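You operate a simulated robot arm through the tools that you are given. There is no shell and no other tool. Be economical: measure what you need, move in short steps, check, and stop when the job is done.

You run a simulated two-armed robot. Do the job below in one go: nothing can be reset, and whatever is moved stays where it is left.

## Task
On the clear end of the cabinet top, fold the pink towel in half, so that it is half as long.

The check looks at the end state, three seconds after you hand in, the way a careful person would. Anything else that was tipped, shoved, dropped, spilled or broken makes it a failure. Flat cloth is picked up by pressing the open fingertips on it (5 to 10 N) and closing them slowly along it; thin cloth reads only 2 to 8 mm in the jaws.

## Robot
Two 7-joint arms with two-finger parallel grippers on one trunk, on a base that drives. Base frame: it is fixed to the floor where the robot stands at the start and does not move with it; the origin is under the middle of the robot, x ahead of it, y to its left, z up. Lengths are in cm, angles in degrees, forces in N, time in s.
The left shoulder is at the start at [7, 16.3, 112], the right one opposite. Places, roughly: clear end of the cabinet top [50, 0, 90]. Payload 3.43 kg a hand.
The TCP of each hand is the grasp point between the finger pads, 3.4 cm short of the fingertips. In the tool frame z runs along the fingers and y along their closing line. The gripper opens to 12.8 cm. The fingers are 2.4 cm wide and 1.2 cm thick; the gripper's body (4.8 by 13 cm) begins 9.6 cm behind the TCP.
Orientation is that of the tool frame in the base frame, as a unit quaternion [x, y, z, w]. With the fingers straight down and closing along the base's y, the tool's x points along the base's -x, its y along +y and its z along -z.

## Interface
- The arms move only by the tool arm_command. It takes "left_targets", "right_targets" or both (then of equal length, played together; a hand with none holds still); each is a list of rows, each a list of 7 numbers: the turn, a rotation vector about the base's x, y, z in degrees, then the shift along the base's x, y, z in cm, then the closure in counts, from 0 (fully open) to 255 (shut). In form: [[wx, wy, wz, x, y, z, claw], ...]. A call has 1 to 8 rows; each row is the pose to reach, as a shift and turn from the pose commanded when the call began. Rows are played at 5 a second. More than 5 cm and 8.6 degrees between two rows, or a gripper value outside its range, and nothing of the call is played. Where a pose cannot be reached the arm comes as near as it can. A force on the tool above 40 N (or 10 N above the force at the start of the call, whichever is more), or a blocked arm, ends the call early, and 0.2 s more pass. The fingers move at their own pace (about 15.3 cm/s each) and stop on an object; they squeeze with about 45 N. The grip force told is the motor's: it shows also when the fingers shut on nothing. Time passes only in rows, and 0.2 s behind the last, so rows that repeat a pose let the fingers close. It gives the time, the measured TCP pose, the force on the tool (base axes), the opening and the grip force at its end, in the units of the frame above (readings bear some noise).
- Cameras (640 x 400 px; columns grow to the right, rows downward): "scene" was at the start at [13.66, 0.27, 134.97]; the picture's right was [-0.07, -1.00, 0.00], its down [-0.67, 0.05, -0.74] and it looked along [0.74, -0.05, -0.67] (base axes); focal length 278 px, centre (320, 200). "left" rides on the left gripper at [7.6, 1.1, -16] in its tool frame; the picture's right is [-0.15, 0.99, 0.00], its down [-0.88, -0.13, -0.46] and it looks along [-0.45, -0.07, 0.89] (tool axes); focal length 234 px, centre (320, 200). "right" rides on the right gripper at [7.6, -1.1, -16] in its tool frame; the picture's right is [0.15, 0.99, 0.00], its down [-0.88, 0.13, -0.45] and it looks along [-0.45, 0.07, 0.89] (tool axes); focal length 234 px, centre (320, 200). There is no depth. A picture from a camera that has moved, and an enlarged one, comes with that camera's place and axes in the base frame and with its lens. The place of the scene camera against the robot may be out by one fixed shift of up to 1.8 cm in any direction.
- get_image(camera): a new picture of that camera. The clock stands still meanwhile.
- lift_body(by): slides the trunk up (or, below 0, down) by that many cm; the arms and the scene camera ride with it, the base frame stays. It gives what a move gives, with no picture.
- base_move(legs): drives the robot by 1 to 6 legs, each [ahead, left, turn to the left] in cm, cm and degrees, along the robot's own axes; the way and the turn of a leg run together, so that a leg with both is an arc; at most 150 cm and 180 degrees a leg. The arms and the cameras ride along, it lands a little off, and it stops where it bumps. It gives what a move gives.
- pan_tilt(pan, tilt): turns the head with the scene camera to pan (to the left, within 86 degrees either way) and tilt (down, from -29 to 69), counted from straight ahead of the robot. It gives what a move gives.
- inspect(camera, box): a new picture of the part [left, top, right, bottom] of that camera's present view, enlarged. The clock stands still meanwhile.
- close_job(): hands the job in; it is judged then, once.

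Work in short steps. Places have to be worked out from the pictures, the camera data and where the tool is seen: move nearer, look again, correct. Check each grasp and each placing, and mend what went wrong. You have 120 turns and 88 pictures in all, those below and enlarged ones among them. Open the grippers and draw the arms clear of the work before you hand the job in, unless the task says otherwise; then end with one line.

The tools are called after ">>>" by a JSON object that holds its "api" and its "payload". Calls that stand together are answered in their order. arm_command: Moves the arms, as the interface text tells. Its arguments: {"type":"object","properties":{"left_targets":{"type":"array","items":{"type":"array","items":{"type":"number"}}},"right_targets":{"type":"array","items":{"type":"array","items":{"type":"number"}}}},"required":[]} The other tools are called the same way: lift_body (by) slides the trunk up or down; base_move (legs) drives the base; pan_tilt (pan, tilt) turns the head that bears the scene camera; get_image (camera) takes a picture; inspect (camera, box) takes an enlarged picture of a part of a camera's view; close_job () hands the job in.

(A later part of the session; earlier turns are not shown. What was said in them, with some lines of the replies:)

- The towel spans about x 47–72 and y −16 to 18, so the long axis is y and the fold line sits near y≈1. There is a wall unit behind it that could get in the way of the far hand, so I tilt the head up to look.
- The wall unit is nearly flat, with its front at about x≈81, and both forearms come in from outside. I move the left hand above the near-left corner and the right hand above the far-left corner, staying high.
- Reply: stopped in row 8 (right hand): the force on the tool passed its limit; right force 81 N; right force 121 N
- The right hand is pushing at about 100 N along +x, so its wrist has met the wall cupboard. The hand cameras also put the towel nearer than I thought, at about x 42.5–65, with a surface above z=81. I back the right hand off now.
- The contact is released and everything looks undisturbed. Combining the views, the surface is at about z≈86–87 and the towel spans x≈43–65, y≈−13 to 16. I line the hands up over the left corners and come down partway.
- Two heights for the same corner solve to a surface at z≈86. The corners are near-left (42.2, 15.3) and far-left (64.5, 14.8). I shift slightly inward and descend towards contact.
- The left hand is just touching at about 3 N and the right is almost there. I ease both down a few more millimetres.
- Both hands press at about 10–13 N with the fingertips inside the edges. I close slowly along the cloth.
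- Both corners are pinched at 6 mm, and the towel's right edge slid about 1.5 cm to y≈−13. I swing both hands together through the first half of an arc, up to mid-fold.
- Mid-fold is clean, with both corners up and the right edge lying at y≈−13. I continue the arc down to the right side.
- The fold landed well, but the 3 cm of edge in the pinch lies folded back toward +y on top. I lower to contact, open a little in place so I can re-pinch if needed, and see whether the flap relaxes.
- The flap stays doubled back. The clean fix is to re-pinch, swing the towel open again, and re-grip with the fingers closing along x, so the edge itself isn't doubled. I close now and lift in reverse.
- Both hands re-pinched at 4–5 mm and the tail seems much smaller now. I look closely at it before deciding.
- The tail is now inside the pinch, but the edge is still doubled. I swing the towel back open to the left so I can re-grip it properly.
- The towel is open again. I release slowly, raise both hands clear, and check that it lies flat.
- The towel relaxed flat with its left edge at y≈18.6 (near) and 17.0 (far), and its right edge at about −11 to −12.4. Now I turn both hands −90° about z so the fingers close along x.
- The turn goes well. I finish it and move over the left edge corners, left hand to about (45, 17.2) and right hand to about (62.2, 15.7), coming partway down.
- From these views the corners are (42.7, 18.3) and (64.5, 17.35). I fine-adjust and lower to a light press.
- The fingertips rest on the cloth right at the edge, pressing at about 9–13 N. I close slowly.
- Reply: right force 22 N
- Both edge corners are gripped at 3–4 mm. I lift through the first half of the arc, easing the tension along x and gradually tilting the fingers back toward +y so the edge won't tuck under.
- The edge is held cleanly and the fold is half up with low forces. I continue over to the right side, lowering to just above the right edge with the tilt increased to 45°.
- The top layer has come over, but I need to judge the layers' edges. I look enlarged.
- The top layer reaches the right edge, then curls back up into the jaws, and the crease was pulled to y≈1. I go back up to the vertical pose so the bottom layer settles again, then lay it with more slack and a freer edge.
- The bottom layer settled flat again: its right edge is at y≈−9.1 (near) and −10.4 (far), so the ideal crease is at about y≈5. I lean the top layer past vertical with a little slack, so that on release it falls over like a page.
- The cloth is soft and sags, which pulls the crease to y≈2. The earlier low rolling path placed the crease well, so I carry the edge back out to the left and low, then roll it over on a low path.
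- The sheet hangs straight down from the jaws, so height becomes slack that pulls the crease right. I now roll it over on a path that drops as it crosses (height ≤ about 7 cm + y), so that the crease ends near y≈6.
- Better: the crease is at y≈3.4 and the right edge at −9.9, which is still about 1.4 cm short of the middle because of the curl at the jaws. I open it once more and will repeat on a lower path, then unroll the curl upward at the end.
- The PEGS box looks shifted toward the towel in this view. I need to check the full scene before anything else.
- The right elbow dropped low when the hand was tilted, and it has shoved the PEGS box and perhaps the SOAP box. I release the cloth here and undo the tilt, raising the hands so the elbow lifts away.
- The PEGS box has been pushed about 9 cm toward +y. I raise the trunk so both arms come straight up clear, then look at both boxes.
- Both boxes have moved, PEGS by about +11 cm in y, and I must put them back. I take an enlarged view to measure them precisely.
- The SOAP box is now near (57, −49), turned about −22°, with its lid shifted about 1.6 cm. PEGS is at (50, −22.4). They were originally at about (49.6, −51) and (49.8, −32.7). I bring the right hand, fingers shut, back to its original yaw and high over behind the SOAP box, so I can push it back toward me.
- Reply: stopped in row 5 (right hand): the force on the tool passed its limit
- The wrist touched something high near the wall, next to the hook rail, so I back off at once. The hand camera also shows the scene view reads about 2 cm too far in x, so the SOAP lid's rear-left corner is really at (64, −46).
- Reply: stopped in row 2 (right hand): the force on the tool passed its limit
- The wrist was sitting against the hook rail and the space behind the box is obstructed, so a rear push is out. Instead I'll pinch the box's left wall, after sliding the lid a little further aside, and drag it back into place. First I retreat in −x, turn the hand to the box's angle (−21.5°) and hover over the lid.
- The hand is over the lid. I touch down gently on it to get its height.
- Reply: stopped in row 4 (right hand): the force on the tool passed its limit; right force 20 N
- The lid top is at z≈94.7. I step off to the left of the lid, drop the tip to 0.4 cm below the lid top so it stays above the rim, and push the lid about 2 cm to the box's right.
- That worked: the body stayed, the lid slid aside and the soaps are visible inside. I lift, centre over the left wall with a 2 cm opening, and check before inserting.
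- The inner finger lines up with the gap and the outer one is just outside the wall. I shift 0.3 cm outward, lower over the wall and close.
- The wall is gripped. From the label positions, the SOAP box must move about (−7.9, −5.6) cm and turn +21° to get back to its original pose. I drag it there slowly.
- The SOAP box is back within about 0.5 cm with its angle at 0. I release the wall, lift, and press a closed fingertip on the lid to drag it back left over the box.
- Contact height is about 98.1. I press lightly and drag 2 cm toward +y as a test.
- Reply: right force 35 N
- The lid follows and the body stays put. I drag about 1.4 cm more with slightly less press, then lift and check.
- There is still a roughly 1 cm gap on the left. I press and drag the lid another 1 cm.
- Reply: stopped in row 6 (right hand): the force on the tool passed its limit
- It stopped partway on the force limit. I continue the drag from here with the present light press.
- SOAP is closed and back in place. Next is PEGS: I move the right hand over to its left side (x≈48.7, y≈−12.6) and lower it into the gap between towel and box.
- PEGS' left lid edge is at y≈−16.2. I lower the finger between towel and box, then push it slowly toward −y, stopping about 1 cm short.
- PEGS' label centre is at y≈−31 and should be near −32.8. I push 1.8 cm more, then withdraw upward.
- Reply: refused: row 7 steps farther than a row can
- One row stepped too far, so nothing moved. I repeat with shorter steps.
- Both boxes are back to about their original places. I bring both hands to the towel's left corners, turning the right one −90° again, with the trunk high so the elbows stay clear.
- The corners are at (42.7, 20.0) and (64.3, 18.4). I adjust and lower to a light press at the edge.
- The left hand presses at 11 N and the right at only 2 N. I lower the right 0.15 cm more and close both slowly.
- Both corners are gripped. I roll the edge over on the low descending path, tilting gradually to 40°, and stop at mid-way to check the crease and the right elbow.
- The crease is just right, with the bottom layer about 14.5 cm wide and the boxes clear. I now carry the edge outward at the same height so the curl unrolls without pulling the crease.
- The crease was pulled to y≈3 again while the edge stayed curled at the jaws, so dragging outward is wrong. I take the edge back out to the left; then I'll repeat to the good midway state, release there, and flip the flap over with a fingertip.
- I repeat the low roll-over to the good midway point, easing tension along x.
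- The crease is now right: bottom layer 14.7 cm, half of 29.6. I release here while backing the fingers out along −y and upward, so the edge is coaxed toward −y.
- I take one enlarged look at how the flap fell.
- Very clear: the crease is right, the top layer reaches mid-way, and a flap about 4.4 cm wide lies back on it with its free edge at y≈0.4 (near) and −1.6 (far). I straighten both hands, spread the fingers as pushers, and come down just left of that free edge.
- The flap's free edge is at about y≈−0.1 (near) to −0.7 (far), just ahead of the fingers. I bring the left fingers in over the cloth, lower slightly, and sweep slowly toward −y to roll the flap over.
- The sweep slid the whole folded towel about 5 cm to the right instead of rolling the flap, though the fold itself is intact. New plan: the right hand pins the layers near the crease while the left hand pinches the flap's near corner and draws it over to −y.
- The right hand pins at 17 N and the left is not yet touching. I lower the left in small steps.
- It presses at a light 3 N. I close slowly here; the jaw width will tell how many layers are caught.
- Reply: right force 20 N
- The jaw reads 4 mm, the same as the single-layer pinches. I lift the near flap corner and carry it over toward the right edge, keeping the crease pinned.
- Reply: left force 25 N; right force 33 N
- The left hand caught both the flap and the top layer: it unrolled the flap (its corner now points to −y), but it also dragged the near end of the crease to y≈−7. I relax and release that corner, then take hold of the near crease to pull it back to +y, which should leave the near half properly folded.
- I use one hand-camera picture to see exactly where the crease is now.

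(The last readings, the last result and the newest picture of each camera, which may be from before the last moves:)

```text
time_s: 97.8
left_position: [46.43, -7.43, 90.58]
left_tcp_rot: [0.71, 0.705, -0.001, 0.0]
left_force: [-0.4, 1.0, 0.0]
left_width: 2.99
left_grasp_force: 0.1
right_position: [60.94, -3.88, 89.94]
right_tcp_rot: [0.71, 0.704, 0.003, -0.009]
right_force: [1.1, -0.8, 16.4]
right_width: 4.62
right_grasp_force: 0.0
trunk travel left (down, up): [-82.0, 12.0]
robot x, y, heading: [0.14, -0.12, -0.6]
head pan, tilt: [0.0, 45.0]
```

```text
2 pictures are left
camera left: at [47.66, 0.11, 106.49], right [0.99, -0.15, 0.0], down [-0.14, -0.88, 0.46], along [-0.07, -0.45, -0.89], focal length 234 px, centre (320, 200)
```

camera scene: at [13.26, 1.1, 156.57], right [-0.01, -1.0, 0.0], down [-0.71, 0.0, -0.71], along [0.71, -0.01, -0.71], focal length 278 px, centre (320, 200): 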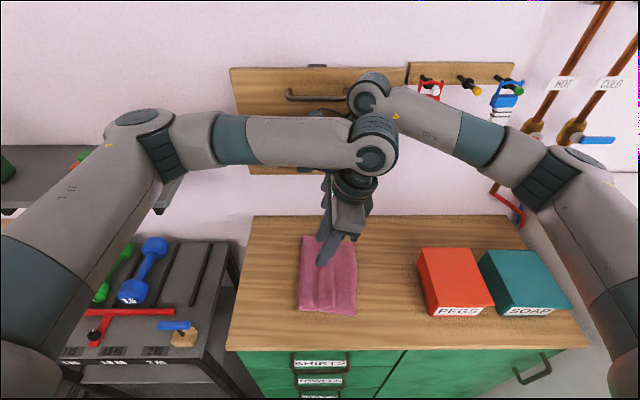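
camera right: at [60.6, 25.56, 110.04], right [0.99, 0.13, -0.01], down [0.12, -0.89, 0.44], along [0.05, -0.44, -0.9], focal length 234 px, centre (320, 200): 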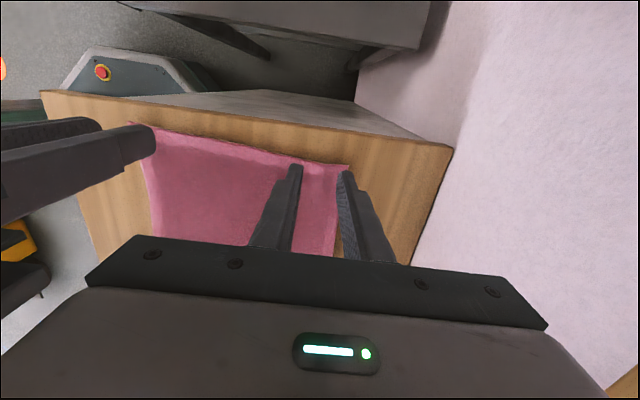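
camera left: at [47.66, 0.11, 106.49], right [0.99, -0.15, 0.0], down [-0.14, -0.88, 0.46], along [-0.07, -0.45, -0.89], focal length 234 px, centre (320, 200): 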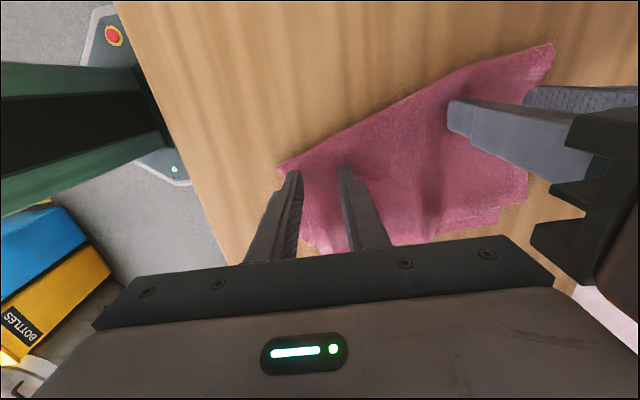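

The crease runs straight from (43, −6) to (64, −0.1), and the top surface now looks smooth. I grip just inside the crease at x≈46 and press firmly to catch both layers.

>>> {"api": "arm_command", "payload": {"left_targets": [[0, 0, 0, 0, 0.8, -0.4, 195], [0, 0, 0, 0, 0.8, -0.7, 195], [0, 0, 0, 0, 0.8, -0.85, 203], [0, 0, 0, 0, 0.8, -0.85, 213], [0, 0, 0, 0, 0.8, -0.85, 223], [0, 0, 0, 0, 0.8, -0.85, 235], [0, 0, 0, 0, 0.8, -0.8, 255], [0, 0, 0, 0, 0.8, -0.7, 255]]}}

```text
time_s: 99.6
left_position: [46.53, -6.51, 89.96]
left_tcp_rot: [0.709, 0.705, 0.001, 0.0]
left_force: [5.7, 0.7, 16.9]
left_width: 0.5
left_grasp_force: 38.8
right_position: [60.7, -4.0, 89.92]
right_tcp_rot: [0.711, 0.703, 0.005, -0.01]
right_force: [-3.5, -1.0, 13.9]
right_width: 4.74
right_grasp_force: 0.0
trunk travel left (down, up): [-82.0, 12.0]
robot x, y, heading: [-0.12, 0.04, -0.4]
head pan, tilt: [0.0, 45.0]
```

Gripped at 5 mm. I pull the near crease back 4.6 cm to +y, low along the table, with the far side still pinned.

>>> {"api": "arm_command", "payload": {"left_targets": [[0, 0, 0, 0, 0.7, 0.4, 255], [0, 0, 0, 0, 1.4, 0.5, 255], [0, 0, 0, 0, 2.1, 0.5, 255], [0, 0, 0, 0, 2.8, 0.5, 255], [0, 0, 0, -0.1, 3.5, 0.5, 255], [0, 0, 0, -0.1, 4.1, 0.5, 255], [0, 0, 0, -0.2, 4.6, 0.4, 255]]}}

```text
time_s: 101.2
left_position: [46.35, -1.78, 90.35]
left_tcp_rot: [0.71, 0.704, -0.001, 0.002]
left_force: [5.0, -1.5, 2.1]
left_width: 0.43
left_grasp_force: 39.2
right_position: [60.7, -3.99, 89.98]
right_tcp_rot: [0.711, 0.703, 0.004, -0.009]
right_force: [-7.8, 0.7, 17.1]
right_width: 4.74
right_grasp_force: 0.0
trunk travel left (down, up): [-82.0, 12.0]
robot x, y, heading: [-0.19, -0.16, -0.2]
head pan, tilt: [0.0, 45.0]
```

Forces stayed low, so I release both hands gently, raise them, and move clear for a look.

>>> {"api": "arm_command", "payload": {"left_targets": [[0, 0, 0, 0, 0, -0.3, 240], [0, 0, 0, 0, 0, -0.3, 215], [0, 0, 0, 0, 0, -0.3, 195], [0, 0, 0, 0, 0, 1.5, 195], [0, 0, 0, 0, 1, 5.5, 195], [0, 0, 0, 0, 4, 9.4, 195], [0, 0, 0, 0, 7, 13, 195], [0, 0, 0, 0, 10, 17, 195]], "right_targets": [[0, 0, 0, 0, 0, 0, 155], [0, 0, 0, 0, 0, 0, 155], [0, 0, 0, 0, 0, 0, 155], [0, 0, 0, 0, 0, 1.5, 155], [0, 0, 0, 0, 0, 6, 155], [0, 0, 0, 0, 0, 10.5, 155], [0, 0, 0, -2, 0, 15, 155], [0, 0, 0, -4, 0, 19.5, 155]]}}

>>> {"api": "arm_command", "payload": {"left_targets": [[0, 0, 0, 0, 4, 1, 195], [0, 0, 0, 0, 8, 2, 195], [0, 0, 0, 0, 12, 3, 195], [0, 0, 0, 0, 14, 4, 195]], "right_targets": [[0, 0, 0, 0, -4, 1, 155], [0, 0, 0, 0, -8, 2, 155], [0, 0, 0, 0, -12, 3, 155], [0, 0, 0, 0, -15, 4, 155]]}}

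>>> {"api": "inspect", "payload": {"camera": "scene", "box": [260, 210, 460, 335]}}

```text
time_s: 103.0
left_position: [46.13, 7.97, 107.22]
left_tcp_rot: [0.71, 0.705, -0.001, 0.001]
left_force: [-0.8, 0.1, -0.3]
left_width: 3.03
left_grasp_force: 0.1
right_position: [56.55, -4.19, 109.33]
right_tcp_rot: [0.711, 0.703, 0.004, -0.009]
right_force: [-0.1, -0.3, -0.2]
right_width: 5.02
right_grasp_force: 0.1
trunk travel left (down, up): [-82.0, 12.0]
robot x, y, heading: [-0.25, -0.15, -0.5]
head pan, tilt: [0.0, 45.0]
```

```text
time_s: 104.0
left_position: [46.21, 22.14, 111.14]
left_tcp_rot: [0.71, 0.705, 0.001, 0.0]
left_force: [0.0, -1.5, -0.8]
left_width: 2.99
left_grasp_force: 0.1
right_position: [56.72, -19.16, 113.34]
right_tcp_rot: [0.711, 0.703, 0.004, -0.01]
right_force: [-0.4, 0.8, -0.2]
right_width: 5.03
right_grasp_force: 0.1
trunk travel left (down, up): [-82.0, 12.0]
robot x, y, heading: [-0.24, -0.21, -0.6]
head pan, tilt: [0.0, 45.0]
```

```text
3.20 times, centred on (360, 272) of scene
camera zoom: at [13.19, 0.45, 156.59], right [-0.01, -1.0, 0.0], down [-0.71, 0.01, -0.71], along [0.71, 0.0, -0.71], focal length 891 px, centre (192, -32)
```

zoom: 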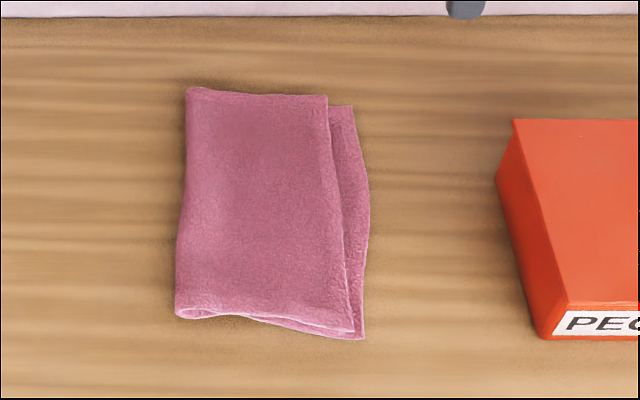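

The towel is now neatly folded: about 15 cm wide from about 30, with the top edge within 1–2 cm of the bottom edge and no flap left. I open the grippers fully and take a last look at the whole scene.

>>> {"api": "arm_command", "payload": {"left_targets": [[0, 0, 0, 0, 0, 1, 100], [0, 0, 0, 0, 0, 2, 0], [0, 0, 0, 0, 0, 2, 0]], "right_targets": [[0, 0, 0, -1, 0, 1, 100], [0, 0, 0, -2, 0, 2, 0], [0, 0, 0, -2, 0, 2, 0]]}}

>>> {"api": "get_image", "payload": {"camera": "scene"}}

```text
time_s: 104.8
left_position: [46.46, 22.03, 113.14]
left_tcp_rot: [0.71, 0.704, -0.002, -0.001]
left_force: [-0.4, -0.5, -0.2]
left_width: 12.79
left_grasp_force: 0.1
right_position: [54.9, -19.04, 115.4]
right_tcp_rot: [0.711, 0.703, 0.003, -0.008]
right_force: [-0.2, -0.3, 0.0]
right_width: 12.79
right_grasp_force: 0.1
trunk travel left (down, up): [-82.0, 12.0]
robot x, y, heading: [-0.12, -0.13, -0.5]
head pan, tilt: [0.0, 45.0]
```

```text
0 pictures are left
camera scene: at [13.41, 0.58, 156.57], right [-0.01, -1.0, 0.0], down [-0.71, 0.0, -0.71], along [0.71, 0.0, -0.71], focal length 278 px, centre (320, 200)
```

scene: 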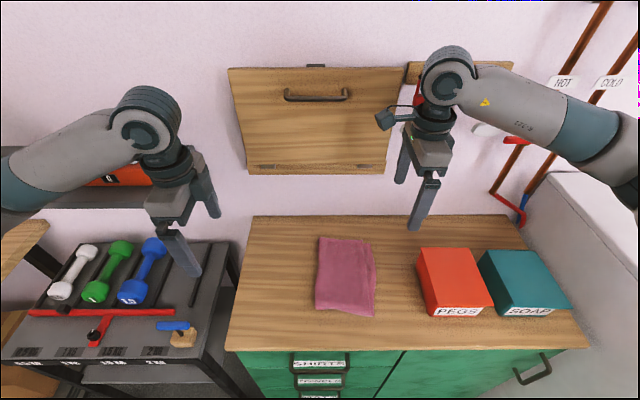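

The towel is folded, both boxes stand closed in about their original places, and the arms are clear with the grippers open. I hand in.

>>> {"api": "close_job", "payload": {}}

```text
The job is handed in.
```

The pink towel is folded in half, about 15 cm long instead of 30, with its top edge 1–2.5 cm short of the bottom edge. While folding, my right arm shoved the PEGS box about 10 cm and the SOAP box about 8 cm, and it knocked the SOAP lid askew. I moved both boxes back to within about 1 cm of where they stood and re-seated the lid. My right wrist also bumped the wall cupboard and something by the hook rail, with no visible change.
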